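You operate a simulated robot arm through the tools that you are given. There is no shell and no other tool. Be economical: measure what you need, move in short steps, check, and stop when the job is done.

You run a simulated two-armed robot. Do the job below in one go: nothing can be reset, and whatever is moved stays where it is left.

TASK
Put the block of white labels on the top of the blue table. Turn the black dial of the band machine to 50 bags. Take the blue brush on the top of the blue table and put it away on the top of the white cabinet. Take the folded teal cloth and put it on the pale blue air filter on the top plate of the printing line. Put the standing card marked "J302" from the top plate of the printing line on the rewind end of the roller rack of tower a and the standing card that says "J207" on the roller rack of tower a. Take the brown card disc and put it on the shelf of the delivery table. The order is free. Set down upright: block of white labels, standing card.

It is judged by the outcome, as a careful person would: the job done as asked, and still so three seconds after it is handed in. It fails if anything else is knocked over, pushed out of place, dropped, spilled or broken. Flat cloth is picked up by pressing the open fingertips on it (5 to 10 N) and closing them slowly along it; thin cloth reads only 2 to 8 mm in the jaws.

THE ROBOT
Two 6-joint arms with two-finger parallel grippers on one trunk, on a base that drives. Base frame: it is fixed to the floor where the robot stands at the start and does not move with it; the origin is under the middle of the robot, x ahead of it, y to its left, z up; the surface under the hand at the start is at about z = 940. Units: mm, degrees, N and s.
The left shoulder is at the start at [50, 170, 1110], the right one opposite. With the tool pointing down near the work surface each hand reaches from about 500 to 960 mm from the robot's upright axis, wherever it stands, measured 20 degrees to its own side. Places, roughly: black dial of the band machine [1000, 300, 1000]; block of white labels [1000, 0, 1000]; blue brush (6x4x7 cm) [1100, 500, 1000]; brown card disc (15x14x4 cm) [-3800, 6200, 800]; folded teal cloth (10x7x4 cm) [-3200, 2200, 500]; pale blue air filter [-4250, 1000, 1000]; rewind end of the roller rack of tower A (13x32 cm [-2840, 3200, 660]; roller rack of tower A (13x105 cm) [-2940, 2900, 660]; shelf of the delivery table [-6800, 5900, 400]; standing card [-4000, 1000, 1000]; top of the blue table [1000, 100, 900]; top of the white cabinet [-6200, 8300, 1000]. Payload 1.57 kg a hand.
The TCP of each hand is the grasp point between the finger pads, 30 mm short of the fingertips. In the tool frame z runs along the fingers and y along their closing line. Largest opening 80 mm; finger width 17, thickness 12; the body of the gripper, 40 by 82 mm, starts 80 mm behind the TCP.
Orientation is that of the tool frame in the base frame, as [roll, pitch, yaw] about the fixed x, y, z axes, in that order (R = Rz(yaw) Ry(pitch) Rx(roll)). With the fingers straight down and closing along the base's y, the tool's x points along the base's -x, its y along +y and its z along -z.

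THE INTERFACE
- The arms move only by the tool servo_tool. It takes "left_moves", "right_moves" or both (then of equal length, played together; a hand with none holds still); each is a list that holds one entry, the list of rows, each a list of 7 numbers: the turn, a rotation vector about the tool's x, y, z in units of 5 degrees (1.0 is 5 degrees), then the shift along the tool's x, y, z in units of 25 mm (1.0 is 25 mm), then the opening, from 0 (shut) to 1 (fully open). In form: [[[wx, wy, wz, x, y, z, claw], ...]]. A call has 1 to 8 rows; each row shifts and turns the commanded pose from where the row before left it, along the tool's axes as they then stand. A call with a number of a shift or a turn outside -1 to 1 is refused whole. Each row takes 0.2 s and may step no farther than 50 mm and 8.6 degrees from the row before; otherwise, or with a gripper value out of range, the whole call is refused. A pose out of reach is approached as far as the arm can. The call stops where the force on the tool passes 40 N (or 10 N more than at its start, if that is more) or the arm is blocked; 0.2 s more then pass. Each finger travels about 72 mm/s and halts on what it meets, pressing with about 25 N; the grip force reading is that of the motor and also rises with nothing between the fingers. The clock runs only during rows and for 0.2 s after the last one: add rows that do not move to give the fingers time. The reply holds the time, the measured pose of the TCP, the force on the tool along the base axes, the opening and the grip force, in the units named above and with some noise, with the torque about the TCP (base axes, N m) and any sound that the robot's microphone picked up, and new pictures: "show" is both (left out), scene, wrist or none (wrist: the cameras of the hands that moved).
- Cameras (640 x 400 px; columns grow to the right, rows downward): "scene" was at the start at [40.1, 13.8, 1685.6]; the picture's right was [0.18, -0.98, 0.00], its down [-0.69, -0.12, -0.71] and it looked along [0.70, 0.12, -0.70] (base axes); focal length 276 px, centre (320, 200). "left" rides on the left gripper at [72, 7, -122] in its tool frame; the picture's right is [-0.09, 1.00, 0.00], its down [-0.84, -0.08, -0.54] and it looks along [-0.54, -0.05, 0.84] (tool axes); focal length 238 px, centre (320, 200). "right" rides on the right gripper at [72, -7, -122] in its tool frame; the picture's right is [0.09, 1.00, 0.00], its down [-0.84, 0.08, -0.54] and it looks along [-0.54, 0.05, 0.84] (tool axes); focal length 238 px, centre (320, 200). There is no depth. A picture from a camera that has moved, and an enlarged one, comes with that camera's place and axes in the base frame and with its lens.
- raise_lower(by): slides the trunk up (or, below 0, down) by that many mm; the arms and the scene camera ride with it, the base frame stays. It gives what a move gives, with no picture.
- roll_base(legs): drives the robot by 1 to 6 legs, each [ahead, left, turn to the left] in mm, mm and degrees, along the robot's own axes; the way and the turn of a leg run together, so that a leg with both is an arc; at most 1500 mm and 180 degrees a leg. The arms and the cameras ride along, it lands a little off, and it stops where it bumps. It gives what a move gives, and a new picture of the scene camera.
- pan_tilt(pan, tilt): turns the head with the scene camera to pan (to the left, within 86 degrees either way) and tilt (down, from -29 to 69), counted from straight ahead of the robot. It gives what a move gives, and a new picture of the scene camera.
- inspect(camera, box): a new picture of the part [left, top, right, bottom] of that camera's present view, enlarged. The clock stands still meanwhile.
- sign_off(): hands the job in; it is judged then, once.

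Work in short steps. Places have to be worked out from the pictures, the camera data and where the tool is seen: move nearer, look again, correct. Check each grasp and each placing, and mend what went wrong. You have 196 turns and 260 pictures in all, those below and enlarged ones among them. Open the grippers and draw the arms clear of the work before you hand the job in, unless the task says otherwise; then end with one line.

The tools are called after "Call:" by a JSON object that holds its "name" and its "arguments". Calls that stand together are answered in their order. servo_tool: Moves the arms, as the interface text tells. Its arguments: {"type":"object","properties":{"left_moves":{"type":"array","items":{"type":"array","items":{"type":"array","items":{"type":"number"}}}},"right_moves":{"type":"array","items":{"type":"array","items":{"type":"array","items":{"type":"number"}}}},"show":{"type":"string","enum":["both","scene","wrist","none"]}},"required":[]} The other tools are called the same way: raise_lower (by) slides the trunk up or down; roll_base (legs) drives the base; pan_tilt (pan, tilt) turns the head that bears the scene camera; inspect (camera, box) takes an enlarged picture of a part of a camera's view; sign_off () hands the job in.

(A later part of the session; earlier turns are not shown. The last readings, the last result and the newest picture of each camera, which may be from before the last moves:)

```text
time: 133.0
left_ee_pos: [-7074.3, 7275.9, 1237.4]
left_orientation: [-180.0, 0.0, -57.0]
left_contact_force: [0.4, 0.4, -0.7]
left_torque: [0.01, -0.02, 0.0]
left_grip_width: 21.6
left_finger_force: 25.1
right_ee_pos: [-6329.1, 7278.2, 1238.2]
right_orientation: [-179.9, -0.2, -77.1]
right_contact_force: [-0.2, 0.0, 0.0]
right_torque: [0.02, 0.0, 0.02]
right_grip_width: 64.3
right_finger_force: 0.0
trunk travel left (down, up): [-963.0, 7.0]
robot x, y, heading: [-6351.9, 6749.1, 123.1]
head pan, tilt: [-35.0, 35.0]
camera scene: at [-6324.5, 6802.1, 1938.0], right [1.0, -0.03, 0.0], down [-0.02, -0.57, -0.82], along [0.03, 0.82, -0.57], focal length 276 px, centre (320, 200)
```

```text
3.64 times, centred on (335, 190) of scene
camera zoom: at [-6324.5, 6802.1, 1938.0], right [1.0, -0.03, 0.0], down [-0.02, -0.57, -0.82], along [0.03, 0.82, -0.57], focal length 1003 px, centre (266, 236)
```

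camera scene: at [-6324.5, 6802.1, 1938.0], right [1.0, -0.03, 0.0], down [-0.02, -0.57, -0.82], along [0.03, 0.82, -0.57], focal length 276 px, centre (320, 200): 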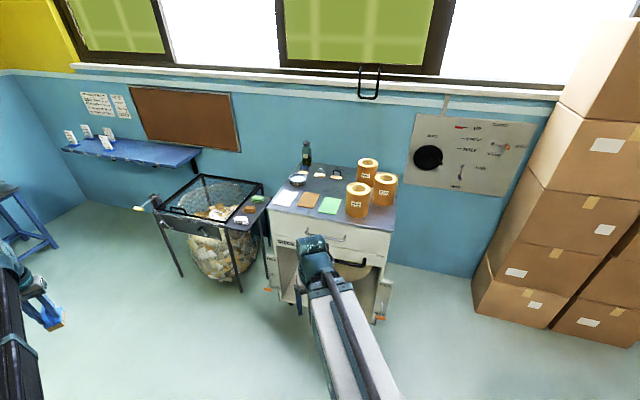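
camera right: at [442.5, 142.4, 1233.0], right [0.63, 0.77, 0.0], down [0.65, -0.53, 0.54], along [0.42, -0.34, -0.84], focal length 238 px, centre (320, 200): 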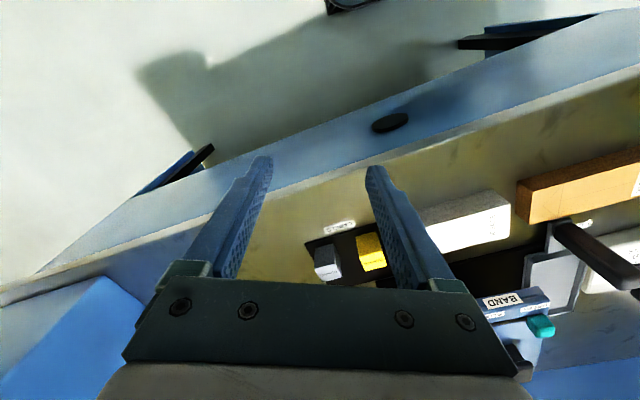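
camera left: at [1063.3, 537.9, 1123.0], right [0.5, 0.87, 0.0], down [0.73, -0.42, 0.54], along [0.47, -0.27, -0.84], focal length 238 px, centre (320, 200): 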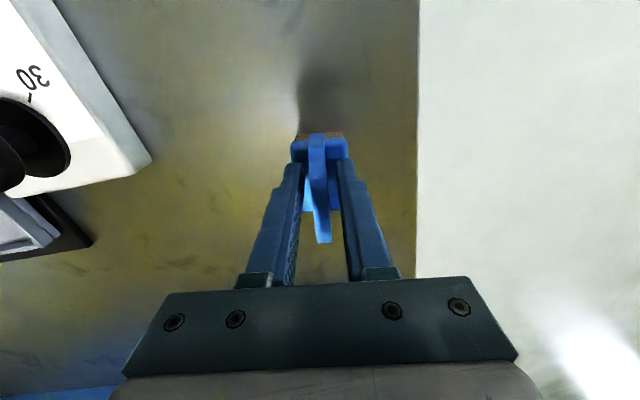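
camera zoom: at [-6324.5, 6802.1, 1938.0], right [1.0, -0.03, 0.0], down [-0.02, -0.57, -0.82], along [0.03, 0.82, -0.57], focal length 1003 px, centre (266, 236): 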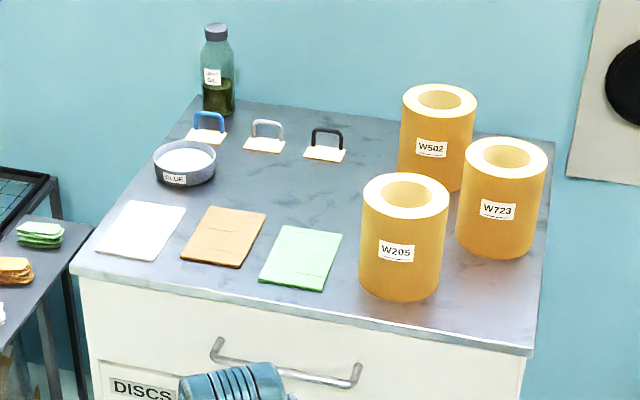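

There is a free pocket on the cabinet top around [−6140,8255,1005], over 100 mm from anything. I turn to face the cabinet and drive up.

Call:
{"name": "roll_base", "arguments": {"legs": [[0, 0, -53], [635, 12, 0]]}}

Call:
{"name": "pan_tilt", "arguments": {"pan": 10, "tilt": 50}}

Call:
{"name": "inspect", "arguments": {"camera": "left", "box": [0, 0, 640, 400]}}

```text
time: 138.9
left_ee_pos: [-6163.8, 8247.6, 1237.7]
left_orientation: [-180.0, 0.0, -109.9]
left_contact_force: [-0.5, -0.7, -0.6]
left_torque: [0.02, -0.03, -0.03]
left_grip_width: 21.6
left_finger_force: 25.3
right_ee_pos: [-5710.8, 7655.9, 1237.6]
right_orientation: [-179.9, -0.3, -129.9]
right_contact_force: [0.4, -0.7, -0.6]
right_torque: [0.0, -0.01, 0.02]
right_grip_width: 63.8
right_finger_force: 0.1
trunk travel left (down, up): [-963.0, 7.0]
robot x, y, heading: [-6144.3, 7354.6, 70.4]
head pan, tilt: [-35.0, 35.0]
camera scene: at [-6087.0, 7364.9, 1938.0], right [0.58, -0.82, 0.0], down [-0.47, -0.33, -0.82], along [0.67, 0.47, -0.57], focal length 276 px, centre (320, 200)
```

scene: 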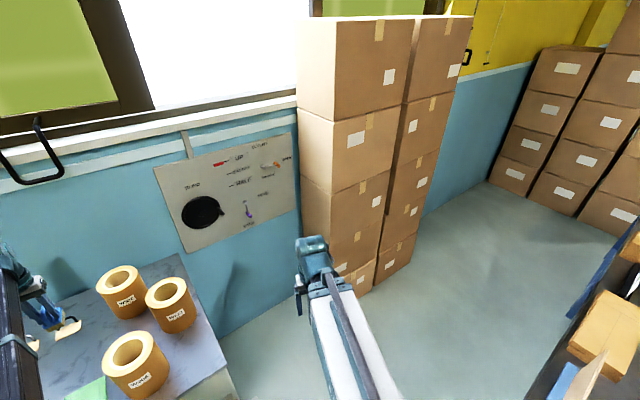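

```text
time: 140.0
left_ee_pos: [-6164.5, 8247.8, 1237.5]
left_orientation: [-179.9, 0.0, -109.8]
left_contact_force: [0.1, -0.4, -0.8]
left_torque: [-0.02, -0.01, 0.02]
left_grip_width: 21.5
left_finger_force: 24.8
right_ee_pos: [-5710.8, 7656.4, 1238.0]
right_orientation: [180.0, -0.2, -129.8]
right_contact_force: [-0.4, 0.8, 0.4]
right_torque: [-0.04, -0.02, 0.01]
right_grip_width: 64.0
right_finger_force: 0.1
trunk travel left (down, up): [-963.0, 7.0]
robot x, y, heading: [-6144.1, 7352.9, 70.4]
head pan, tilt: [10.0, 50.0]
camera scene: at [-6146.2, 7389.0, 1916.4], right [0.99, -0.17, 0.0], down [-0.13, -0.75, -0.64], along [0.11, 0.63, -0.77], focal length 276 px, centre (320, 200)
```

scene: 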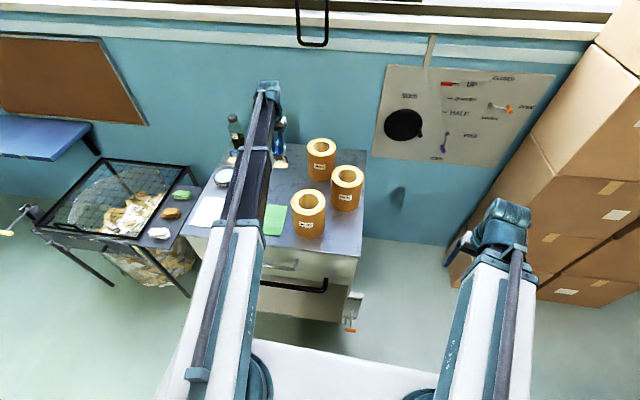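

```text
1.00 times, centred on (320, 200) of left (not enlarged: the box is as wide or as high as the picture)
camera zoom: at [-6194.2, 8182.8, 1358.0], right [-0.91, 0.42, 0.0], down [0.36, 0.76, 0.54], along [0.23, 0.49, -0.84], focal length 238 px, centre (320, 200)
```

zoom: 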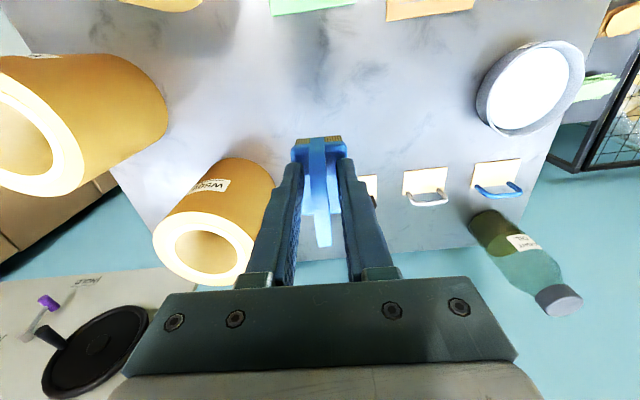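

Straight below the brush (≈(320,107) in the view) is clear. Lowering.

Call:
{"name": "raise_lower", "arguments": {"by": -160}}

Call:
{"name": "raise_lower", "arguments": {"by": -6}}

Call:
{"name": "inspect", "arguments": {"camera": "left", "box": [160, 50, 480, 250]}}

```text
time: 141.8
left_ee_pos: [-6165.7, 8246.6, 1078.5]
left_orientation: [-179.9, 0.0, -110.0]
left_contact_force: [-0.2, -0.8, -1.6]
left_torque: [-0.01, -0.01, 0.03]
left_grip_width: 21.7
left_finger_force: 25.2
right_ee_pos: [-5710.9, 7655.6, 1078.4]
right_orientation: [-180.0, -0.1, -129.7]
right_contact_force: [-0.9, -0.3, 0.0]
right_torque: [-0.01, 0.02, 0.01]
right_grip_width: 64.0
right_finger_force: 0.0
trunk travel left (down, up): [-803.0, 167.0]
robot x, y, heading: [-6148.5, 7347.5, 70.5]
head pan, tilt: [10.0, 50.0]
```

```text
time: 142.4
left_ee_pos: [-6164.1, 8248.3, 1071.7]
left_orientation: [-180.0, 0.0, -109.9]
left_contact_force: [0.5, -0.3, -1.4]
left_torque: [-0.03, -0.01, -0.06]
left_grip_width: 21.6
left_finger_force: 25.0
right_ee_pos: [-5710.7, 7656.8, 1072.5]
right_orientation: [-179.9, -0.1, -129.8]
right_contact_force: [-0.1, 0.5, -0.2]
right_torque: [0.0, -0.02, -0.01]
right_grip_width: 64.0
right_finger_force: 0.1
trunk travel left (down, up): [-797.0, 173.0]
robot x, y, heading: [-6145.8, 7351.0, 70.4]
head pan, tilt: [10.0, 50.0]
```

```text
2.00 times, centred on (320, 150) of left
camera zoom: at [-6194.2, 8182.8, 1192.1], right [-0.91, 0.42, 0.0], down [0.36, 0.76, 0.54], along [0.23, 0.49, -0.84], focal length 477 px, centre (320, 300)
```

zoom: 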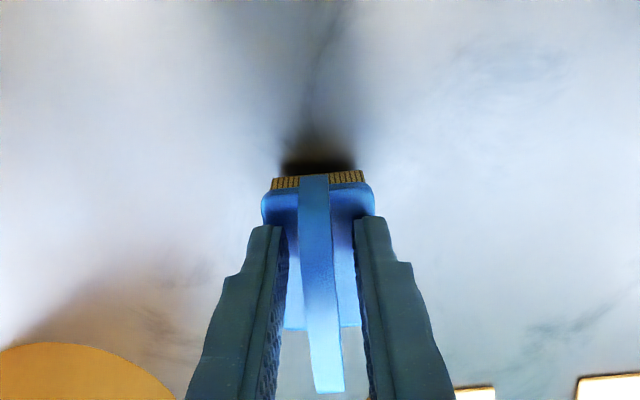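

Nearly down. Small steps until force appears.

Call:
{"name": "raise_lower", "arguments": {"by": -4}}

Call:
{"name": "raise_lower", "arguments": {"by": -4}}

Call:
{"name": "raise_lower", "arguments": {"by": -3}}

```text
time: 142.9
left_ee_pos: [-6165.3, 8248.3, 1067.6]
left_orientation: [179.9, 0.0, -109.9]
left_contact_force: [0.0, 0.4, -0.8]
left_torque: [0.01, -0.01, 0.02]
left_grip_width: 21.4
left_finger_force: 24.8
right_ee_pos: [-5711.6, 7656.5, 1068.0]
right_orientation: [-180.0, -0.1, -129.9]
right_contact_force: [-1.4, -0.4, -0.8]
right_torque: [-0.04, 0.01, -0.01]
right_grip_width: 63.9
right_finger_force: 0.1
trunk travel left (down, up): [-793.0, 177.0]
robot x, y, heading: [-6144.2, 7353.9, 70.4]
head pan, tilt: [10.0, 50.0]
```

```text
time: 143.5
left_ee_pos: [-6163.2, 8247.3, 1064.4]
left_orientation: [180.0, 0.0, -109.9]
left_contact_force: [-0.6, 0.1, -0.7]
left_torque: [-0.02, 0.0, -0.01]
left_grip_width: 21.6
left_finger_force: 25.9
right_ee_pos: [-5710.7, 7655.6, 1064.5]
right_orientation: [-180.0, -0.1, -129.8]
right_contact_force: [0.5, 0.4, -0.6]
right_torque: [0.01, -0.02, -0.02]
right_grip_width: 63.7
right_finger_force: 0.0
trunk travel left (down, up): [-789.0, 181.0]
robot x, y, heading: [-6149.2, 7351.4, 70.4]
head pan, tilt: [10.0, 50.0]
```

```text
time: 144.0
left_ee_pos: [-6164.3, 8246.6, 1060.5]
left_orientation: [180.0, 0.0, -110.0]
left_contact_force: [-0.3, 4.3, 17.3]
left_torque: [0.1, 0.0, 0.01]
left_grip_width: 21.7
left_finger_force: 25.7
right_ee_pos: [-5712.8, 7655.8, 1060.8]
right_orientation: [180.0, -0.1, -129.8]
right_contact_force: [-0.1, -0.2, 0.5]
right_torque: [0.01, -0.01, 0.0]
right_grip_width: 64.3
right_finger_force: 0.1
trunk travel left (down, up): [-786.0, 184.0]
robot x, y, heading: [-6142.2, 7350.2, 70.4]
head pan, tilt: [10.0, 50.0]
```

Contact. I release and raise.

Call:
{"name": "servo_tool", "arguments": {"left_moves": [[[0, 0, 0, 0, 0, 0, 0.35], [0, 0, 0, 0, 0, 0, 0.45], [0, 0, 0, 0, 0, 0, 0.6], [0, 0, 0, 0, 0, 0, 0.8], [0, 0, 0, 0, 0, 0, 0.8]]], "show": "none"}}

Call:
{"name": "raise_lower", "arguments": {"by": 175}}

Call:
{"name": "inspect", "arguments": {"camera": "left", "box": [160, 0, 480, 200]}}

```text
time: 145.2
left_ee_pos: [-6165.1, 8246.9, 1060.0]
left_orientation: [-179.9, -0.1, -109.9]
left_contact_force: [-0.8, 0.1, -0.2]
left_torque: [0.01, 0.01, 0.0]
left_grip_width: 64.0
left_finger_force: 0.1
right_ee_pos: [-5709.9, 7656.6, 1060.5]
right_orientation: [180.0, 0.0, -129.8]
right_contact_force: [0.2, -0.5, -0.1]
right_torque: [0.02, 0.02, 0.02]
right_grip_width: 64.1
right_finger_force: 0.0
trunk travel left (down, up): [-786.0, 184.0]
robot x, y, heading: [-6147.6, 7349.9, 70.5]
head pan, tilt: [10.0, 50.0]
```

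```text
time: 147.1
left_ee_pos: [-6163.9, 8247.6, 1235.3]
left_orientation: [-180.0, -0.1, -109.9]
left_contact_force: [-0.4, -0.2, 0.2]
left_torque: [-0.01, 0.02, -0.02]
left_grip_width: 64.1
left_finger_force: 0.0
right_ee_pos: [-5711.4, 7656.0, 1236.1]
right_orientation: [180.0, -0.1, -129.9]
right_contact_force: [0.7, 0.4, 0.1]
right_torque: [0.02, -0.05, -0.01]
right_grip_width: 63.9
right_finger_force: 0.2
trunk travel left (down, up): [-961.0, 9.0]
robot x, y, heading: [-6144.1, 7348.5, 70.2]
head pan, tilt: [10.0, 50.0]
```

```text
2.00 times, centred on (320, 100) of left
camera zoom: at [-6194.1, 8182.9, 1355.9], right [-0.91, 0.42, 0.0], down [0.36, 0.76, 0.54], along [0.23, 0.49, -0.84], focal length 477 px, centre (320, 400)
```

zoom: 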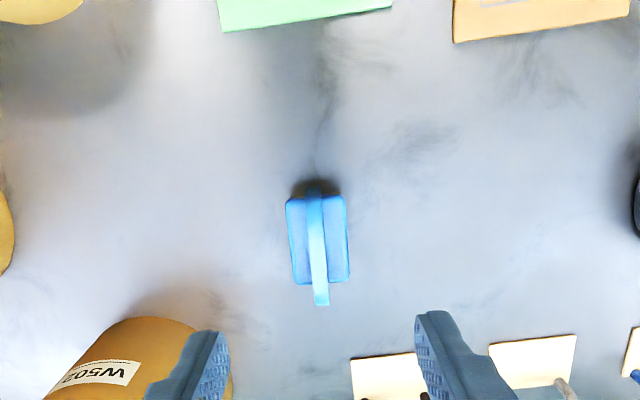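

Brush stands upright on the cabinet. Next is the disc. I retrace my path: back up and turn to 123°.

Call:
{"name": "roll_base", "arguments": {"legs": [[-635, -12, 0], [0, 0, 53]]}}

```text
time: 153.1
left_ee_pos: [-7079.9, 7262.9, 1235.6]
left_orientation: [-180.0, -0.1, -56.0]
left_contact_force: [0.8, 0.9, -0.1]
left_torque: [-0.01, -0.02, -0.02]
left_grip_width: 64.1
left_finger_force: 0.0
right_ee_pos: [-6335.9, 7279.9, 1235.7]
right_orientation: [-179.8, -0.1, -76.1]
right_contact_force: [-0.3, 0.1, 0.5]
right_torque: [0.02, 0.02, -0.01]
right_grip_width: 64.3
right_finger_force: 0.1
trunk travel left (down, up): [-961.0, 9.0]
robot x, y, heading: [-6342.3, 6747.4, 124.2]
head pan, tilt: [10.0, 50.0]
camera scene: at [-6377.8, 6770.9, 1914.3], right [0.72, 0.7, 0.0], down [0.53, -0.55, -0.64], along [-0.45, 0.46, -0.77], focal length 276 px, centre (320, 200)
```

scene: 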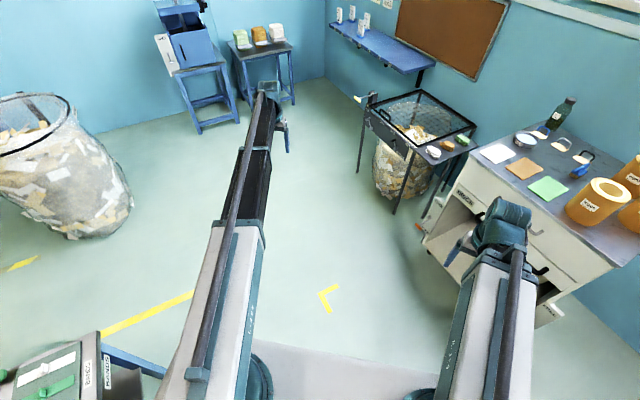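

Adjust −1.5° and back through the gap.

Call:
{"name": "roll_base", "arguments": {"legs": [[0, 0, -1.5], [-750, 0, 0], [-750, 0, 0]]}}

```text
time: 161.2
left_ee_pos: [-6256.2, 6012.1, 1235.7]
left_orientation: [180.0, 0.0, -57.1]
left_contact_force: [0.4, -1.0, 1.0]
left_torque: [0.03, 0.02, 0.02]
left_grip_width: 64.1
left_finger_force: 0.0
right_ee_pos: [-5511.8, 6017.8, 1236.5]
right_orientation: [180.0, -0.1, -76.8]
right_contact_force: [0.0, 1.2, -0.3]
right_torque: [0.02, 0.01, 0.02]
right_grip_width: 64.3
right_finger_force: 0.0
trunk travel left (down, up): [-961.0, 9.0]
robot x, y, heading: [-5531.8, 5487.1, 123.1]
head pan, tilt: [10.0, 50.0]
camera scene: at [-5561.9, 5508.6, 1914.4], right [0.73, 0.68, 0.0], down [0.52, -0.56, -0.64], along [-0.44, 0.47, -0.77], focal length 276 px, centre (320, 200)
```

scene: 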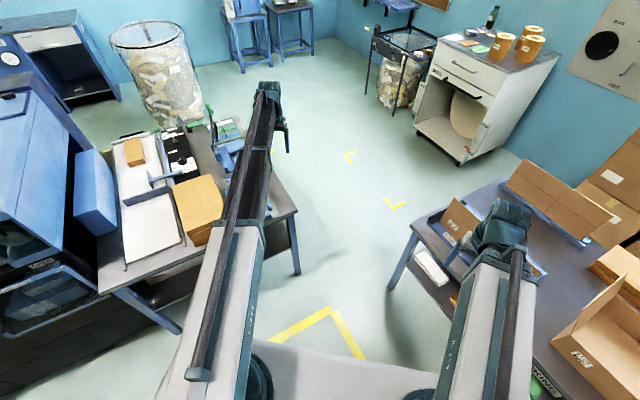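

Back in the aisle. Now turn to face the tables and strafe right to the disc.

Call:
{"name": "roll_base", "arguments": {"legs": [[0, 0, -51.5], [0, -870, 0], [0, -867, 0], [300, 0, 0]]}}

Call:
{"name": "pan_tilt", "arguments": {"pan": 15, "tilt": 50}}

```text
time: 173.9
left_ee_pos: [-3831.0, 6120.1, 1235.1]
left_orientation: [-179.9, -0.1, -108.5]
left_contact_force: [-1.3, 0.1, 0.1]
left_torque: [-0.03, 0.01, 0.0]
left_grip_width: 64.2
left_finger_force: 0.0
right_ee_pos: [-3364.1, 5539.9, 1236.1]
right_orientation: [180.0, -0.2, -128.4]
right_contact_force: [0.6, -0.5, -0.4]
right_torque: [-0.03, 0.0, 0.01]
right_grip_width: 63.8
right_finger_force: 0.1
trunk travel left (down, up): [-961.0, 9.0]
robot x, y, heading: [-3787.0, 5225.3, 71.5]
head pan, tilt: [10.0, 50.0]
camera scene: at [-3792.6, 5263.8, 1914.3], right [0.99, -0.15, 0.0], down [-0.11, -0.76, -0.64], along [0.09, 0.64, -0.77], focal length 276 px, centre (320, 200)
```

scene: 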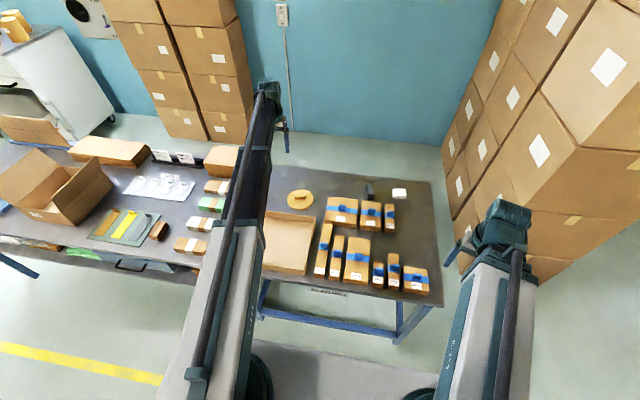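

```text
time: 174.6
left_ee_pos: [-3831.3, 6118.3, 1235.9]
left_orientation: [180.0, -0.1, -108.4]
left_contact_force: [0.2, 0.3, 0.1]
left_torque: [0.0, -0.01, 0.0]
left_grip_width: 63.9
left_finger_force: 0.1
right_ee_pos: [-3364.1, 5537.5, 1235.7]
right_orientation: [-180.0, -0.1, -128.3]
right_contact_force: [-0.4, 0.6, 0.9]
right_torque: [-0.03, 0.02, 0.01]
right_grip_width: 64.1
right_finger_force: 0.2
trunk travel left (down, up): [-961.0, 9.0]
robot x, y, heading: [-3792.8, 5226.2, 71.5]
head pan, tilt: [15.0, 50.0]
camera scene: at [-3799.8, 5262.6, 1914.3], right [1.0, -0.06, 0.0], down [-0.05, -0.76, -0.64], along [0.04, 0.64, -0.77], focal length 276 px, centre (320, 200)
```

scene: 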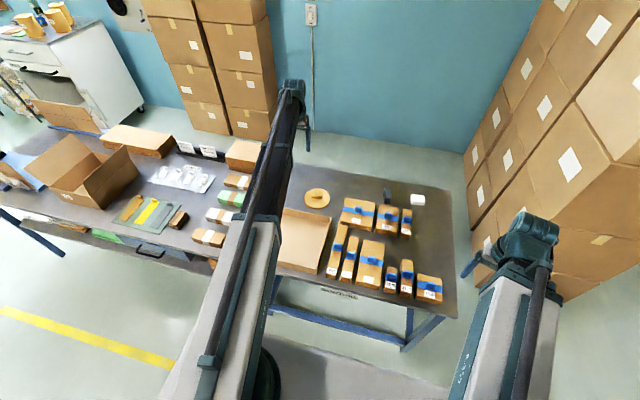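

Disc near [−3757,6188]. Check with the left wrist camera.

Call:
{"name": "inspect", "arguments": {"camera": "left", "box": [0, 0, 640, 400]}}

Call:
{"name": "inspect", "arguments": {"camera": "scene", "box": [270, 160, 370, 230]}}

```text
1.00 times, centred on (320, 200) of left (not enlarged: the box is as wide or as high as the picture)
camera zoom: at [-3859.9, 6054.5, 1356.2], right [-0.92, 0.4, 0.0], down [0.34, 0.77, 0.54], along [0.22, 0.5, -0.84], focal length 238 px, centre (320, 200)
```

zoom: 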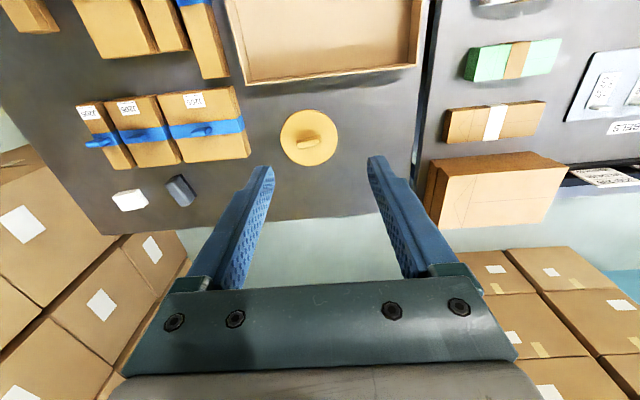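

```text
5.71 times, centred on (320, 195) of scene
camera zoom: at [-3799.8, 5262.6, 1914.3], right [1.0, -0.06, 0.0], down [-0.05, -0.76, -0.64], along [0.04, 0.64, -0.77], focal length 1576 px, centre (320, 229)
```

zoom: 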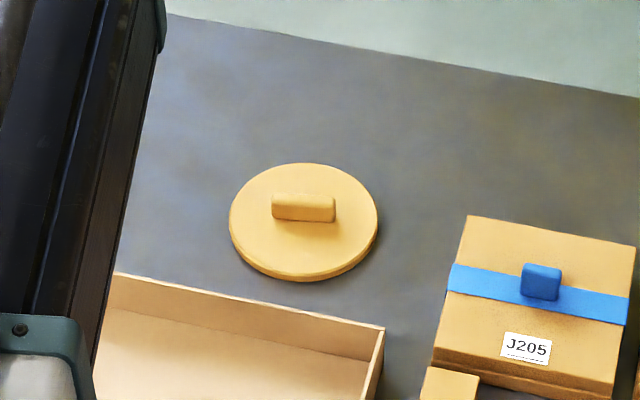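

The disc's bar grip is at ~[−3760,6217,800], running at about −10°. I drive in 112 and right 36, and rotate the left gripper ~82° to close across the bar.

Call:
{"name": "roll_base", "arguments": {"legs": [[112, -36, 0]]}}

Call:
{"name": "servo_tool", "arguments": {"left_moves": [[[0, 0, 1, 0, 0, 0, 0.8], [0, 0, 1, 0, 0, 0, 0.8], [0, 0, 1, 0, 0, 0, 0.8], [0, 0, 1, 0, 0, 0, 0.8], [0, 0, 1, 0, 0, 0, 0.8], [0, 0, 1, 0, 0, 0, 0.8], [0, 0, 1, 0, 0, 0, 0.8], [0, 0, 1, 0, 0, 0, 0.8]]], "show": "none"}}

Call:
{"name": "servo_tool", "arguments": {"left_moves": [[[0, 0, 1, 0, 0, 0, 0.8], [0, 0, 1, 0, 0, 0, 0.8], [0, 0, 1, 0, 0, 0, 0.8], [0, 0, 1, 0, 0, 0, 0.8], [0, 0, 1, 0, 0, 0, 0.8], [0, 0, 1, 0, 0, 0, 0.8], [0, 0, 1, 0, 0, 0, 0.8], [0, 0, 1, 0, 0, 0, 0.8]]], "show": "wrist"}}

```text
time: 175.8
left_ee_pos: [-3761.3, 6218.0, 1234.2]
left_orientation: [179.9, -0.1, -108.6]
left_contact_force: [-0.2, 0.3, -0.9]
left_torque: [-0.03, 0.05, 0.02]
left_grip_width: 63.9
left_finger_force: 0.0
right_ee_pos: [-3293.4, 5637.4, 1234.0]
right_orientation: [-180.0, -0.3, -128.4]
right_contact_force: [0.2, 0.5, 0.1]
right_torque: [0.0, 0.04, 0.01]
right_grip_width: 64.1
right_finger_force: 0.1
trunk travel left (down, up): [-961.0, 9.0]
robot x, y, heading: [-3720.7, 5316.2, 71.4]
head pan, tilt: [15.0, 50.0]
camera scene: at [-3728.7, 5361.0, 1914.3], right [1.0, -0.06, 0.0], down [-0.05, -0.77, -0.64], along [0.04, 0.64, -0.77], focal length 276 px, centre (320, 200)
```

scene: 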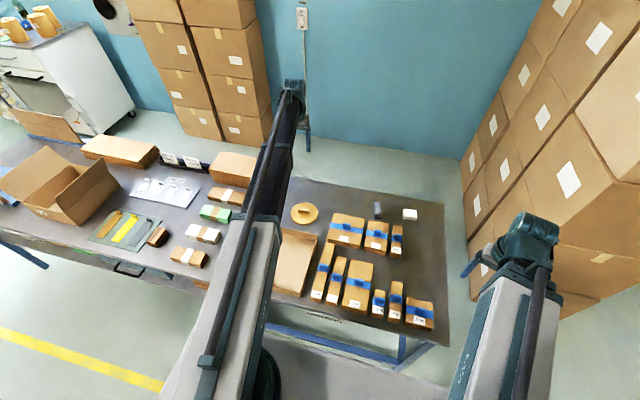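

```text
time: 177.6
left_ee_pos: [-3761.7, 6215.9, 1235.1]
left_orientation: [-180.0, 0.0, -148.7]
left_contact_force: [-0.1, 0.4, 0.4]
left_torque: [0.03, 0.01, -0.01]
left_grip_width: 63.8
left_finger_force: 0.1
right_ee_pos: [-3294.5, 5636.4, 1235.2]
right_orientation: [-180.0, -0.1, -128.5]
right_contact_force: [0.3, -0.4, 0.2]
right_torque: [-0.01, -0.02, 0.01]
right_grip_width: 64.1
right_finger_force: 0.0
trunk travel left (down, up): [-961.0, 9.0]
robot x, y, heading: [-3723.2, 5320.1, 71.7]
head pan, tilt: [15.0, 50.0]
```

```text
time: 179.4
left_ee_pos: [-3760.8, 6215.8, 1236.5]
left_orientation: [-179.8, 0.0, 171.4]
left_contact_force: [0.0, 0.3, -0.2]
left_torque: [0.0, 0.0, 0.0]
left_grip_width: 63.8
left_finger_force: 0.1
right_ee_pos: [-3293.6, 5634.5, 1234.5]
right_orientation: [-179.9, -0.1, -128.6]
right_contact_force: [0.1, 0.0, 0.5]
right_torque: [-0.01, 0.01, 0.0]
right_grip_width: 63.9
right_finger_force: 0.1
trunk travel left (down, up): [-961.0, 9.0]
robot x, y, heading: [-3723.5, 5319.9, 71.5]
head pan, tilt: [15.0, 50.0]
camera left: at [-3830.3, 6234.4, 1356.0], right [0.24, 0.97, 0.0], down [0.82, -0.2, 0.54], along [0.53, -0.13, -0.84], focal length 238 px, centre (320, 200)
```

left: 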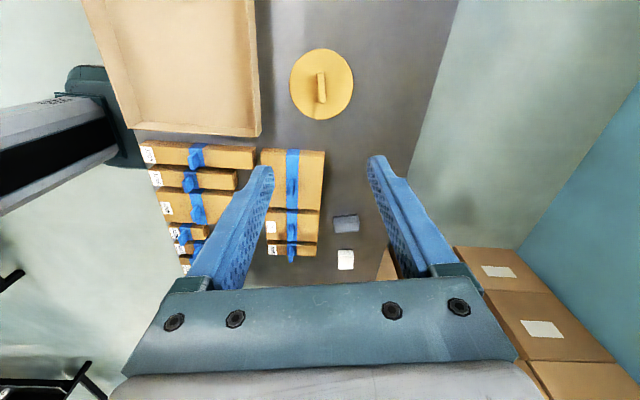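

The bar is aligned under the left hand. The right hand is above bundles on that table, so I move it off the table before lowering.

Call:
{"name": "servo_tool", "arguments": {"right_moves": [[[0, 0, 0, 0.52, -1, 0, 0.8], [0, 0, 0, 0.52, -1, 0, 0.8], [0, 0, 0, 0.52, -1, 0, 0.8], [0, 0, 0, 0.52, -1, 0, 0.8], [0, 0, 0, 0.52, -1, 0, 0.8], [0, 0, 0, 0.52, -1, 0, 0.8], [0, 0, 0, 0.52, -1, 0, 0.8], [0, 0, 0, 0.52, -1, 0, 0.8]]], "show": "both"}}

```text
time: 181.2
left_ee_pos: [-3761.0, 6215.4, 1236.4]
left_orientation: [180.0, 0.0, 171.4]
left_contact_force: [0.1, -0.8, -0.5]
left_torque: [0.0, 0.01, -0.02]
left_grip_width: 64.2
left_finger_force: 0.1
right_ee_pos: [-3164.6, 5460.8, 1234.6]
right_orientation: [180.0, -0.3, -128.5]
right_contact_force: [0.5, -0.6, -0.2]
right_torque: [0.01, 0.0, -0.01]
right_grip_width: 64.0
right_finger_force: 0.0
right hand out of reach, approached as far as the arm can: row 1, 2, 3, 4, 5, 6
trunk travel left (down, up): [-961.0, 9.0]
robot x, y, heading: [-3719.0, 5321.2, 71.4]
head pan, tilt: [15.0, 50.0]
camera scene: at [-3729.9, 5358.5, 1914.4], right [1.0, -0.06, 0.0], down [-0.05, -0.76, -0.64], along [0.04, 0.64, -0.77], focal length 276 px, centre (320, 200)
camera right: at [-3204.0, 5400.3, 1358.2], right [-0.84, 0.55, 0.0], down [0.46, 0.7, 0.54], along [0.29, 0.45, -0.84], focal length 238 px, centre (320, 200)
```

scene: 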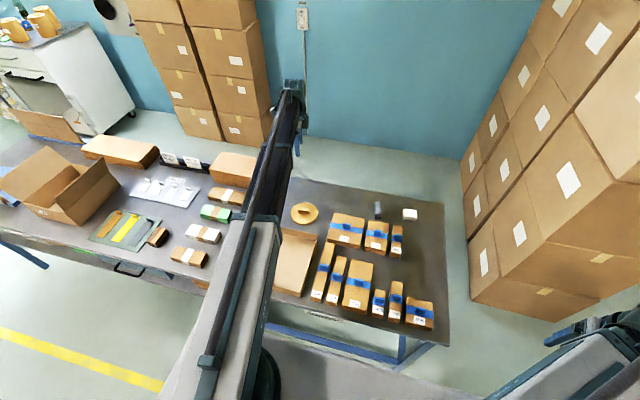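
right: 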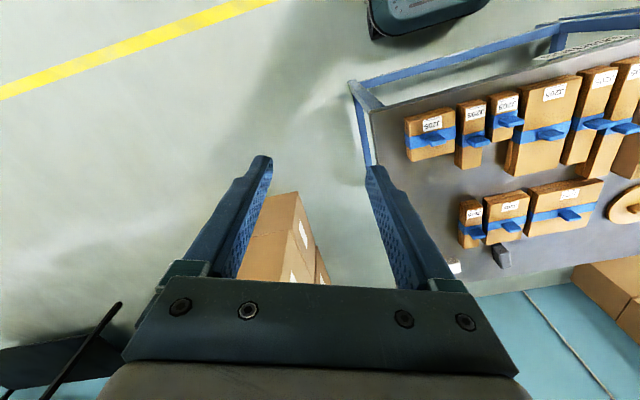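

The right hand is still close to the table corner; move it 60 mm further out.

Call:
{"name": "servo_tool", "arguments": {"right_moves": [[[0, 0, 0, 0.3, -0.9, 0, 0.5], [0, 0, 0, 0.3, -0.9, 0, 0.3], [0, 0, 0, 0.3, -0.9, 0, 0.3], [0, 0, 0, 0, 0, 0, 0.3]]], "show": "wrist"}}

```text
time: 182.2
left_ee_pos: [-3760.5, 6217.0, 1235.2]
left_orientation: [-179.9, 0.0, 171.4]
left_contact_force: [-0.1, 0.7, 0.2]
left_torque: [-0.03, -0.02, 0.02]
left_grip_width: 63.9
left_finger_force: 0.1
right_ee_pos: [-3127.0, 5401.7, 1236.0]
right_orientation: [-179.9, -0.1, -128.5]
right_contact_force: [-0.1, 0.2, 0.2]
right_torque: [-0.01, -0.01, -0.01]
right_grip_width: 24.0
right_finger_force: 0.0
trunk travel left (down, up): [-961.0, 9.0]
robot x, y, heading: [-3722.1, 5319.3, 71.4]
head pan, tilt: [15.0, 50.0]
camera right: at [-3167.2, 5341.1, 1358.2], right [-0.84, 0.55, 0.0], down [0.46, 0.7, 0.54], along [0.3, 0.45, -0.84], focal length 238 px, centre (320, 200)
```

right: 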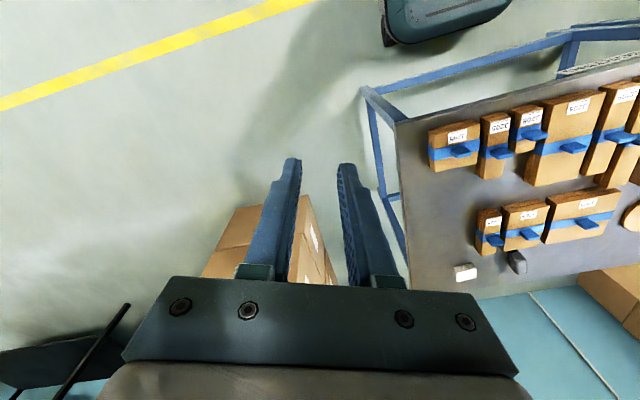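

Clear. Lower to TCP ~860 and check.

Call:
{"name": "raise_lower", "arguments": {"by": -375}}

Call:
{"name": "inspect", "arguments": {"camera": "left", "box": [160, 40, 480, 240]}}

```text
time: 185.8
left_ee_pos: [-3760.5, 6215.8, 861.4]
left_orientation: [-179.9, 0.1, 171.4]
left_contact_force: [0.1, -0.4, -0.1]
left_torque: [0.0, 0.0, 0.04]
left_grip_width: 63.8
left_finger_force: 0.1
right_ee_pos: [-3128.5, 5401.9, 861.2]
right_orientation: [-179.9, -0.2, -128.5]
right_contact_force: [-0.4, 0.4, -0.1]
right_torque: [-0.03, 0.03, 0.01]
right_grip_width: 24.0
right_finger_force: 0.1
trunk travel left (down, up): [-586.0, 384.0]
robot x, y, heading: [-3720.0, 5321.2, 71.3]
head pan, tilt: [15.0, 50.0]
```

```text
2.00 times, centred on (320, 140) of left
camera zoom: at [-3830.3, 6234.2, 981.1], right [0.24, 0.97, 0.0], down [0.82, -0.2, 0.54], along [0.53, -0.13, -0.84], focal length 477 px, centre (320, 320)
```

zoom: 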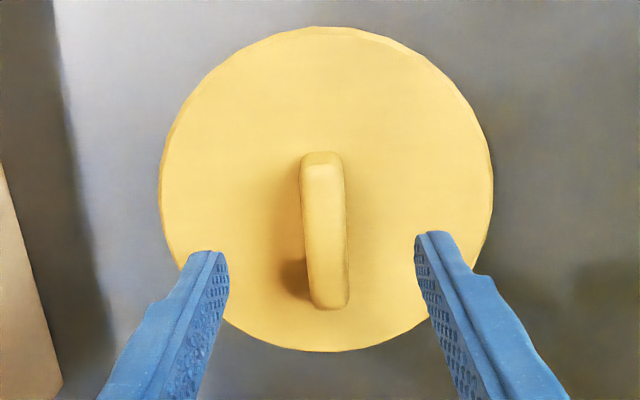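

Bar top ≈795. Lower 50 so the tips sit just above the disc plate, then close.

Call:
{"name": "raise_lower", "arguments": {"by": -48}}

Call:
{"name": "servo_tool", "arguments": {"left_moves": [[[0, 0, 0, -0.15, 0, 0, 0.6], [0, 0, 0, 0, 0, 0, 0.4], [0, 0, 0, 0, 0, 0, 0.2], [0, 0, 0, 0, 0, 0, 0], [0, 0, 0, 0, 0, 0, 0], [0, 0, 0, 0, 0, 0, 0]]], "show": "wrist"}}

```text
time: 186.5
left_ee_pos: [-3759.1, 6214.8, 824.2]
left_orientation: [179.8, 0.0, 171.3]
left_contact_force: [0.1, -2.6, 24.8]
left_torque: [-0.31, 0.07, -0.03]
left_grip_width: 62.5
left_finger_force: 0.0
right_ee_pos: [-3127.8, 5399.6, 819.6]
right_orientation: [179.9, -0.1, -128.5]
right_contact_force: [0.5, -0.1, 0.3]
right_torque: [0.0, 0.01, -0.02]
right_grip_width: 24.2
right_finger_force: 0.0
trunk travel left (down, up): [-545.0, 425.0]
robot x, y, heading: [-3721.9, 5318.0, 71.7]
head pan, tilt: [15.0, 50.0]
stopped: the force on the tool passed its limit at 134 N (the readings are from after the stop); the commanded pose is now the measured one
```

```text
time: 187.9
left_ee_pos: [-3756.8, 6218.8, 823.4]
left_orientation: [179.6, 0.0, 171.4]
left_contact_force: [1.1, 12.5, 38.9]
left_torque: [-0.72, 0.08, -0.17]
left_grip_width: 31.9
left_finger_force: 25.3
right_ee_pos: [-3127.6, 5401.1, 820.3]
right_orientation: [179.9, 0.0, -128.5]
right_contact_force: [0.3, 0.1, 1.4]
right_torque: [-0.03, 0.02, -0.01]
right_grip_width: 24.1
right_finger_force: 0.0
trunk travel left (down, up): [-545.0, 425.0]
robot x, y, heading: [-3723.7, 5320.3, 71.8]
head pan, tilt: [15.0, 50.0]
camera left: at [-3826.0, 6234.7, 942.3], right [0.24, 0.97, 0.01], down [0.82, -0.21, 0.54], along [0.53, -0.12, -0.84], focal length 238 px, centre (320, 200)
```

left: 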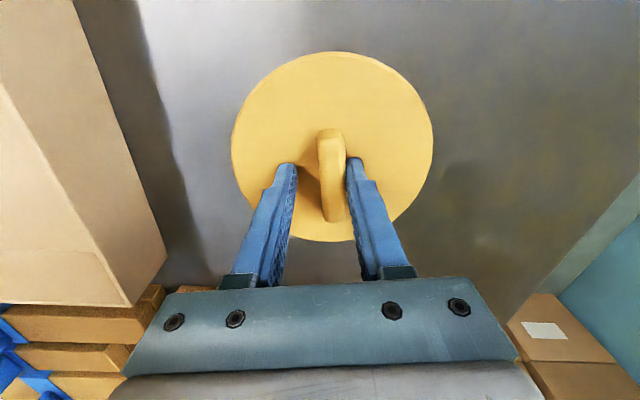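

Tips touched the disc plate (z≈792) with a push. I raise 6 mm to relieve the load, then finish closing.

Call:
{"name": "raise_lower", "arguments": {"by": 6}}

Call:
{"name": "servo_tool", "arguments": {"left_moves": [[[0, 0, 0, 0, 0, 0, 0.3], [0, 0, 0, 0, 0, 0, 0.2], [0, 0, 0, 0, 0, 0, 0], [0, 0, 0, 0, 0, 0, 0], [0, 0, 0, 0, 0, 0, 0]]], "show": "wrist"}}

```text
time: 188.5
left_ee_pos: [-3756.6, 6216.6, 825.7]
left_orientation: [180.0, 0.1, 171.4]
left_contact_force: [-0.3, -0.5, -0.7]
left_torque: [0.0, 0.02, 0.0]
left_grip_width: 15.3
left_finger_force: 24.7
right_ee_pos: [-3128.9, 5403.1, 823.6]
right_orientation: [180.0, -0.3, -128.5]
right_contact_force: [-0.6, -0.8, -0.7]
right_torque: [-0.02, 0.01, 0.01]
right_grip_width: 24.2
right_finger_force: 0.0
trunk travel left (down, up): [-551.0, 419.0]
robot x, y, heading: [-3725.3, 5320.0, 71.8]
head pan, tilt: [15.0, 50.0]
```

```text
time: 189.7
left_ee_pos: [-3757.0, 6217.2, 825.0]
left_orientation: [179.9, 0.0, 171.4]
left_contact_force: [-0.2, -0.2, 0.6]
left_torque: [-0.04, -0.01, -0.04]
left_grip_width: 15.2
left_finger_force: 25.3
right_ee_pos: [-3128.7, 5401.5, 826.3]
right_orientation: [179.9, -0.1, -128.5]
right_contact_force: [0.2, 0.4, 0.2]
right_torque: [0.01, -0.01, 0.02]
right_grip_width: 23.9
right_finger_force: 0.0
trunk travel left (down, up): [-551.0, 419.0]
robot x, y, heading: [-3720.0, 5321.7, 71.9]
head pan, tilt: [15.0, 50.0]
camera left: at [-3826.6, 6235.0, 945.8], right [0.24, 0.97, 0.0], down [0.82, -0.2, 0.54], along [0.53, -0.13, -0.84], focal length 238 px, centre (320, 200)
```

left: 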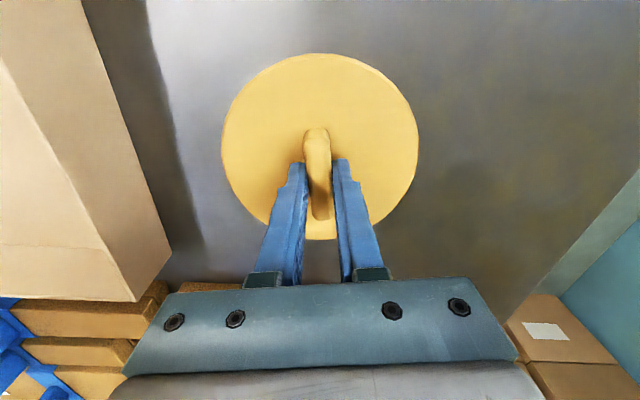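

Bar gripped (15 mm). Lift, back off and strafe left toward the delivery table, then look under it.

Call:
{"name": "raise_lower", "arguments": {"by": 300}}

Call:
{"name": "roll_base", "arguments": {"legs": [[-350, 0, 0], [0, 700, 0], [0, 700, 0], [0, 0, 90]]}}

Call:
{"name": "pan_tilt", "arguments": {"pan": 0, "tilt": 35}}

```text
time: 192.7
left_ee_pos: [-3756.4, 6217.1, 1125.3]
left_orientation: [179.9, -0.1, 171.3]
left_contact_force: [-0.4, 1.1, -0.7]
left_torque: [0.0, 0.02, -0.04]
left_grip_width: 15.3
left_finger_force: 24.6
right_ee_pos: [-3127.9, 5402.8, 1126.3]
right_orientation: [-180.0, -0.1, -128.5]
right_contact_force: [-0.4, 0.1, 0.7]
right_torque: [0.0, -0.01, 0.03]
right_grip_width: 24.1
right_finger_force: 0.1
trunk travel left (down, up): [-851.0, 119.0]
robot x, y, heading: [-3722.9, 5316.2, 71.6]
head pan, tilt: [15.0, 50.0]
```

```text
time: 205.6
left_ee_pos: [-6051.2, 5406.0, 1126.4]
left_orientation: [179.8, 0.1, -99.3]
left_contact_force: [0.6, -0.3, -1.0]
left_torque: [0.01, 0.0, 0.01]
left_grip_width: 15.1
left_finger_force: 24.7
right_ee_pos: [-5228.6, 6026.2, 1125.3]
right_orientation: [180.0, -0.2, -39.3]
right_contact_force: [0.4, -0.3, -0.7]
right_torque: [0.05, 0.0, 0.0]
right_grip_width: 24.0
right_finger_force: 0.0
trunk travel left (down, up): [-851.0, 119.0]
robot x, y, heading: [-5154.9, 5429.7, 160.9]
head pan, tilt: [15.0, 50.0]
camera scene: at [-5194.4, 5422.8, 1804.1], right [0.07, 1.0, 0.0], down [0.76, -0.06, -0.64], along [-0.64, 0.05, -0.77], focal length 276 px, centre (320, 200)
```

scene: 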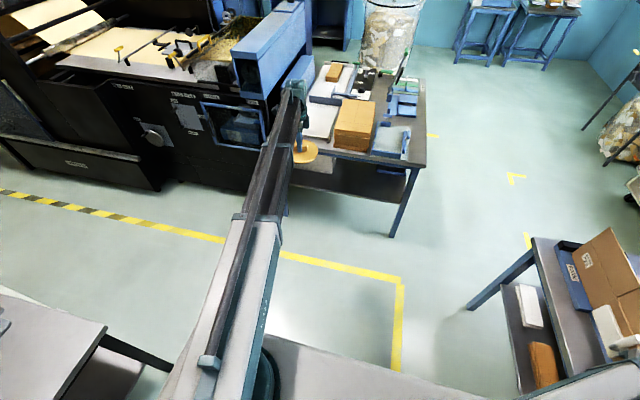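

```text
time: 206.4
left_ee_pos: [-6051.8, 5407.9, 1125.7]
left_orientation: [179.9, 0.0, -99.3]
left_contact_force: [-0.4, 0.1, -0.7]
left_torque: [0.02, 0.02, 0.02]
left_grip_width: 15.1
left_finger_force: 25.5
right_ee_pos: [-5228.8, 6026.2, 1124.6]
right_orientation: [-180.0, 0.0, -39.2]
right_contact_force: [0.3, 0.9, 0.0]
right_torque: [0.0, 0.0, 0.02]
right_grip_width: 23.9
right_finger_force: 0.1
trunk travel left (down, up): [-851.0, 119.0]
robot x, y, heading: [-5158.4, 5430.1, 160.9]
head pan, tilt: [0.0, 35.0]
camera scene: at [-5200.8, 5446.2, 1825.8], right [0.33, 0.94, 0.0], down [0.54, -0.19, -0.82], along [-0.77, 0.27, -0.57], focal length 276 px, centre (320, 200)
```

scene: 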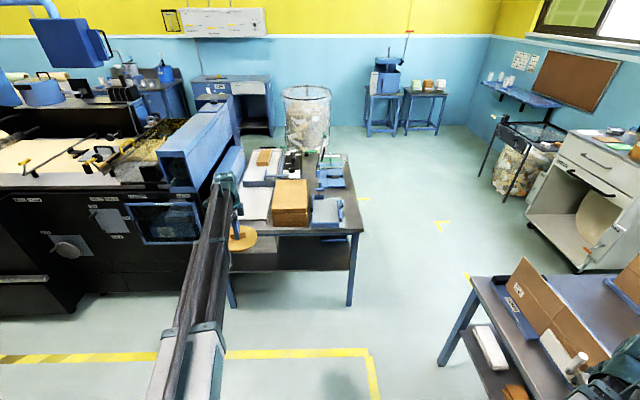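

Call:
{"name": "inspect", "arguments": {"camera": "scene", "box": [190, 140, 380, 320]}}

```text
2.22 times, centred on (285, 230) of scene
camera zoom: at [-5200.8, 5446.2, 1825.8], right [0.33, 0.94, 0.0], down [0.54, -0.19, -0.82], along [-0.77, 0.27, -0.57], focal length 613 px, centre (398, 133)
```

zoom: 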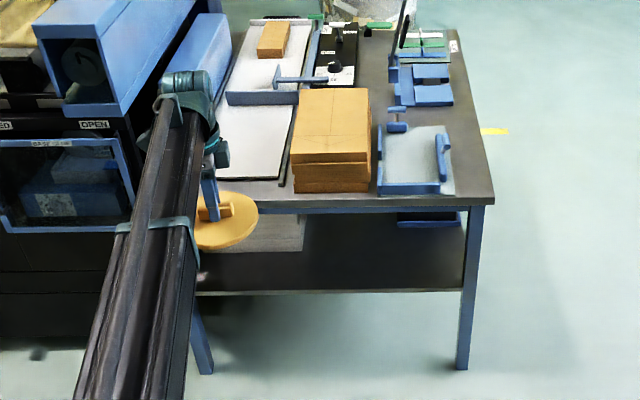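

Shelf is at z≈410, under a top at ~720, so a straight-down hand (≈250 tall) is too high. I test with the free right hand how the wrist tilts.

Call:
{"name": "servo_tool", "arguments": {"right_moves": [[[0, -1, 0, 0, 0, 0, 0.3], [0, -1, 0, 0, 0, 0, 0.3], [0, -1, 0, 0, 0, 0, 0.3], [0, -1, 0, 0, 0, 0, 0.3]]], "show": "none"}}

```text
time: 207.4
left_ee_pos: [-6051.3, 5407.8, 1125.1]
left_orientation: [179.9, 0.0, -99.2]
left_contact_force: [1.0, -1.6, -0.7]
left_torque: [-0.01, 0.0, 0.01]
left_grip_width: 15.3
left_finger_force: 24.8
right_ee_pos: [-5231.5, 6062.4, 1139.3]
right_orientation: [180.0, 19.8, -39.1]
right_contact_force: [0.1, -0.1, -0.4]
right_torque: [0.0, -0.03, 0.0]
right_grip_width: 24.2
right_finger_force: 0.1
right hand out of reach, approached as far as the arm can: row 2, 3, 4
trunk travel left (down, up): [-851.0, 119.0]
robot x, y, heading: [-5155.7, 5429.6, 160.7]
head pan, tilt: [0.0, 35.0]
```

The wrist axis is ~232 above the TCP; a 45° forward tilt will fit under the table. So I must regrasp the disc with a tilted hand, on the table where it came from. First I un-tilt the right hand and turn the left hand back so the bar points radially.

Call:
{"name": "servo_tool", "arguments": {"left_moves": [[[0, 0, -1, 0, 0, 0, 0], [0, 0, -1, 0, 0, 0, 0], [0, 0, -1, 0, 0, 0, 0], [0, 0, -1, 0, 0, 0, 0], [0, 0, -1, 0, 0, 0, 0], [0, 0, -1, 0, 0, 0, 0], [0, 0, -1, 0, 0, 0, 0], [0, 0, -1, 0, 0, 0, 0]]], "right_moves": [[[0, 1, 0, 0, 0, 0, 0.3], [0, 1, 0, 0, 0, 0, 0.3], [0, 1, 0, 0, 0, 0, 0.3], [0, 1, 0, 0, 0, 0, 0.3], [0, 0, 0, 0, 0, 0, 0.3], [0, 0, 0, 0, 0, 0, 0.3], [0, 0, 0, 0, 0, 0, 0.3], [0, 0, 0, 0, 0, 0, 0.3]]], "show": "none"}}

Call:
{"name": "servo_tool", "arguments": {"left_moves": [[[0, 0, -1, 0, 0, 0, 0], [0, 0, -1, 0, 0, 0, 0], [0, 0, -1, 0, 0, 0, 0], [0, 0, -1, 0, 0, 0, 0], [0, 0, -1, 0, 0, 0, 0], [0, 0, -1, 0, 0, 0, 0], [0, 0, -1, 0, 0, 0, 0], [0, 0, -1, 0, 0, 0, 0]]], "show": "wrist"}}

```text
time: 209.2
left_ee_pos: [-6051.6, 5407.5, 1126.0]
left_orientation: [179.9, 0.0, -59.2]
left_contact_force: [0.3, 0.0, -2.0]
left_torque: [0.02, 0.01, 0.01]
left_grip_width: 14.9
left_finger_force: 25.1
right_ee_pos: [-5232.3, 6061.8, 1124.4]
right_orientation: [179.9, -0.2, -39.2]
right_contact_force: [0.0, -0.4, 0.5]
right_torque: [0.01, -0.01, -0.01]
right_grip_width: 24.1
right_finger_force: 0.0
right hand out of reach, approached as far as the arm can: row 1, 2, 4
trunk travel left (down, up): [-851.0, 119.0]
robot x, y, heading: [-5154.8, 5431.2, 160.8]
head pan, tilt: [0.0, 35.0]
```

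```text
time: 211.0
left_ee_pos: [-6051.3, 5407.3, 1126.4]
left_orientation: [180.0, 0.1, -19.2]
left_contact_force: [0.5, 0.9, -1.0]
left_torque: [0.0, 0.0, 0.04]
left_grip_width: 15.0
left_finger_force: 25.1
right_ee_pos: [-5232.1, 6061.9, 1125.2]
right_orientation: [-180.0, -0.1, -39.1]
right_contact_force: [-0.2, -0.5, 0.2]
right_torque: [0.0, -0.02, -0.02]
right_grip_width: 23.8
right_finger_force: 0.1
trunk travel left (down, up): [-851.0, 119.0]
robot x, y, heading: [-5155.0, 5428.9, 160.8]
head pan, tilt: [0.0, 35.0]
camera left: at [-5985.2, 5378.5, 1245.7], right [-0.41, -0.91, 0.0], down [-0.76, 0.35, 0.54], along [-0.49, 0.22, -0.84], focal length 238 px, centre (320, 200)
```

left: 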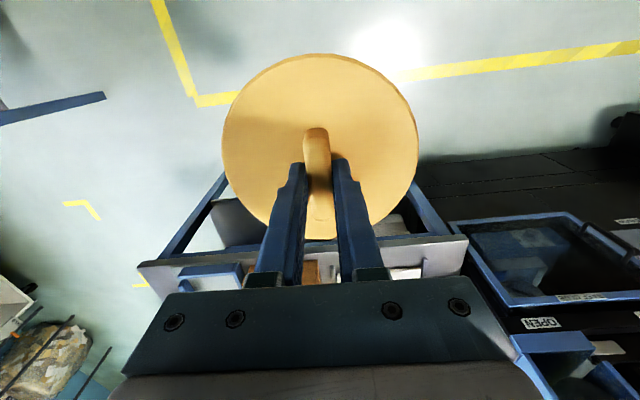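

Now drive back to the disc's original spot on table 2.

Call:
{"name": "roll_base", "arguments": {"legs": [[0, 0, -89.2], [0, -700, 0], [0, -700, 0], [350, 0, 0]]}}

Call:
{"name": "inspect", "arguments": {"camera": "left", "box": [0, 0, 640, 400]}}

Call:
{"name": "inspect", "arguments": {"camera": "right", "box": [0, 0, 640, 400]}}

```text
time: 224.0
left_ee_pos: [-3742.8, 6204.3, 1124.4]
left_orientation: [179.9, 0.0, -109.1]
left_contact_force: [-0.8, 0.0, -1.2]
left_torque: [-0.01, -0.03, 0.01]
left_grip_width: 15.5
left_finger_force: 25.0
right_ee_pos: [-3085.8, 5389.8, 1125.3]
right_orientation: [-179.9, -0.2, -128.9]
right_contact_force: [0.5, -0.1, 1.2]
right_torque: [-0.01, 0.03, 0.0]
right_grip_width: 24.1
right_finger_force: 0.1
trunk travel left (down, up): [-851.0, 119.0]
robot x, y, heading: [-3714.9, 5308.7, 71.0]
head pan, tilt: [0.0, 35.0]
camera scene: at [-3700.3, 5354.4, 1825.8], right [0.95, -0.32, 0.0], down [-0.19, -0.54, -0.82], along [0.27, 0.77, -0.57], focal length 276 px, centre (320, 200)
```

scene: 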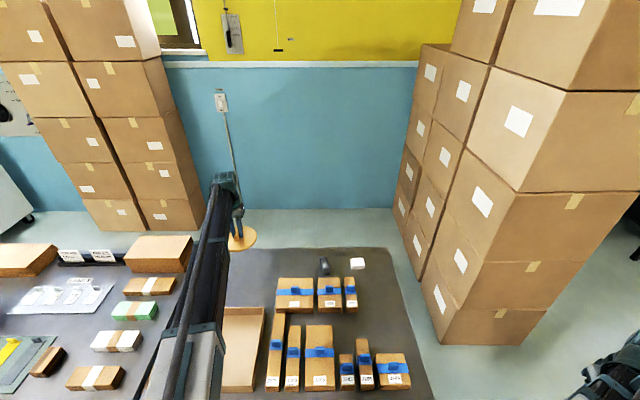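

```text
1.00 times, centred on (320, 200) of left (not enlarged: the box is as wide or as high as the picture)
camera zoom: at [-3772.0, 6140.2, 1245.1], right [-0.91, 0.41, 0.0], down [0.35, 0.77, 0.54], along [0.22, 0.49, -0.84], focal length 238 px, centre (320, 200)
```

zoom: 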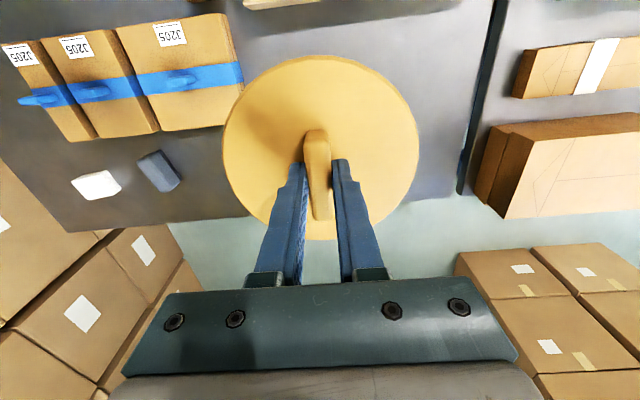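

```text
1.00 times, centred on (320, 200) of right (not enlarged: the box is as wide or as high as the picture)
camera zoom: at [-3125.4, 5328.3, 1247.7], right [-0.83, 0.55, 0.0], down [0.47, 0.7, 0.54], along [0.3, 0.45, -0.84], focal length 238 px, centre (320, 200)
```

zoom: 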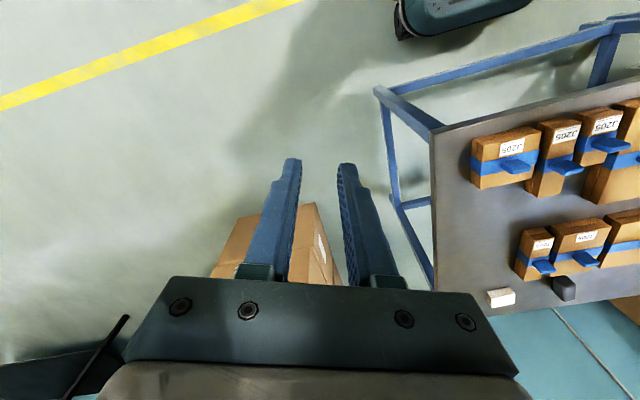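

Clear below (original spot). Lower to just above the table, then to contact.

Call:
{"name": "raise_lower", "arguments": {"by": -296}}

Call:
{"name": "raise_lower", "arguments": {"by": -3}}

```text
time: 226.9
left_ee_pos: [-3742.4, 6204.9, 829.5]
left_orientation: [180.0, 0.1, -109.1]
left_contact_force: [-0.6, 0.0, -0.7]
left_torque: [0.0, -0.01, 0.0]
left_grip_width: 15.7
left_finger_force: 24.9
right_ee_pos: [-3085.5, 5388.5, 830.8]
right_orientation: [-180.0, -0.1, -128.9]
right_contact_force: [-1.1, -0.8, -0.3]
right_torque: [0.03, 0.0, 0.0]
right_grip_width: 24.0
right_finger_force: 0.1
trunk travel left (down, up): [-555.0, 415.0]
robot x, y, heading: [-3719.9, 5307.8, 71.0]
head pan, tilt: [0.0, 35.0]
```

```text
time: 227.4
left_ee_pos: [-3744.2, 6204.8, 825.5]
left_orientation: [-179.9, 0.1, -109.1]
left_contact_force: [0.2, 0.2, -1.1]
left_torque: [-0.02, 0.02, 0.01]
left_grip_width: 15.2
left_finger_force: 25.1
right_ee_pos: [-3086.0, 5388.3, 826.5]
right_orientation: [179.9, -0.1, -129.0]
right_contact_force: [-0.3, 0.0, 0.5]
right_torque: [0.0, -0.01, -0.01]
right_grip_width: 24.1
right_finger_force: 0.0
trunk travel left (down, up): [-552.0, 418.0]
robot x, y, heading: [-3718.2, 5309.3, 71.3]
head pan, tilt: [0.0, 35.0]
```

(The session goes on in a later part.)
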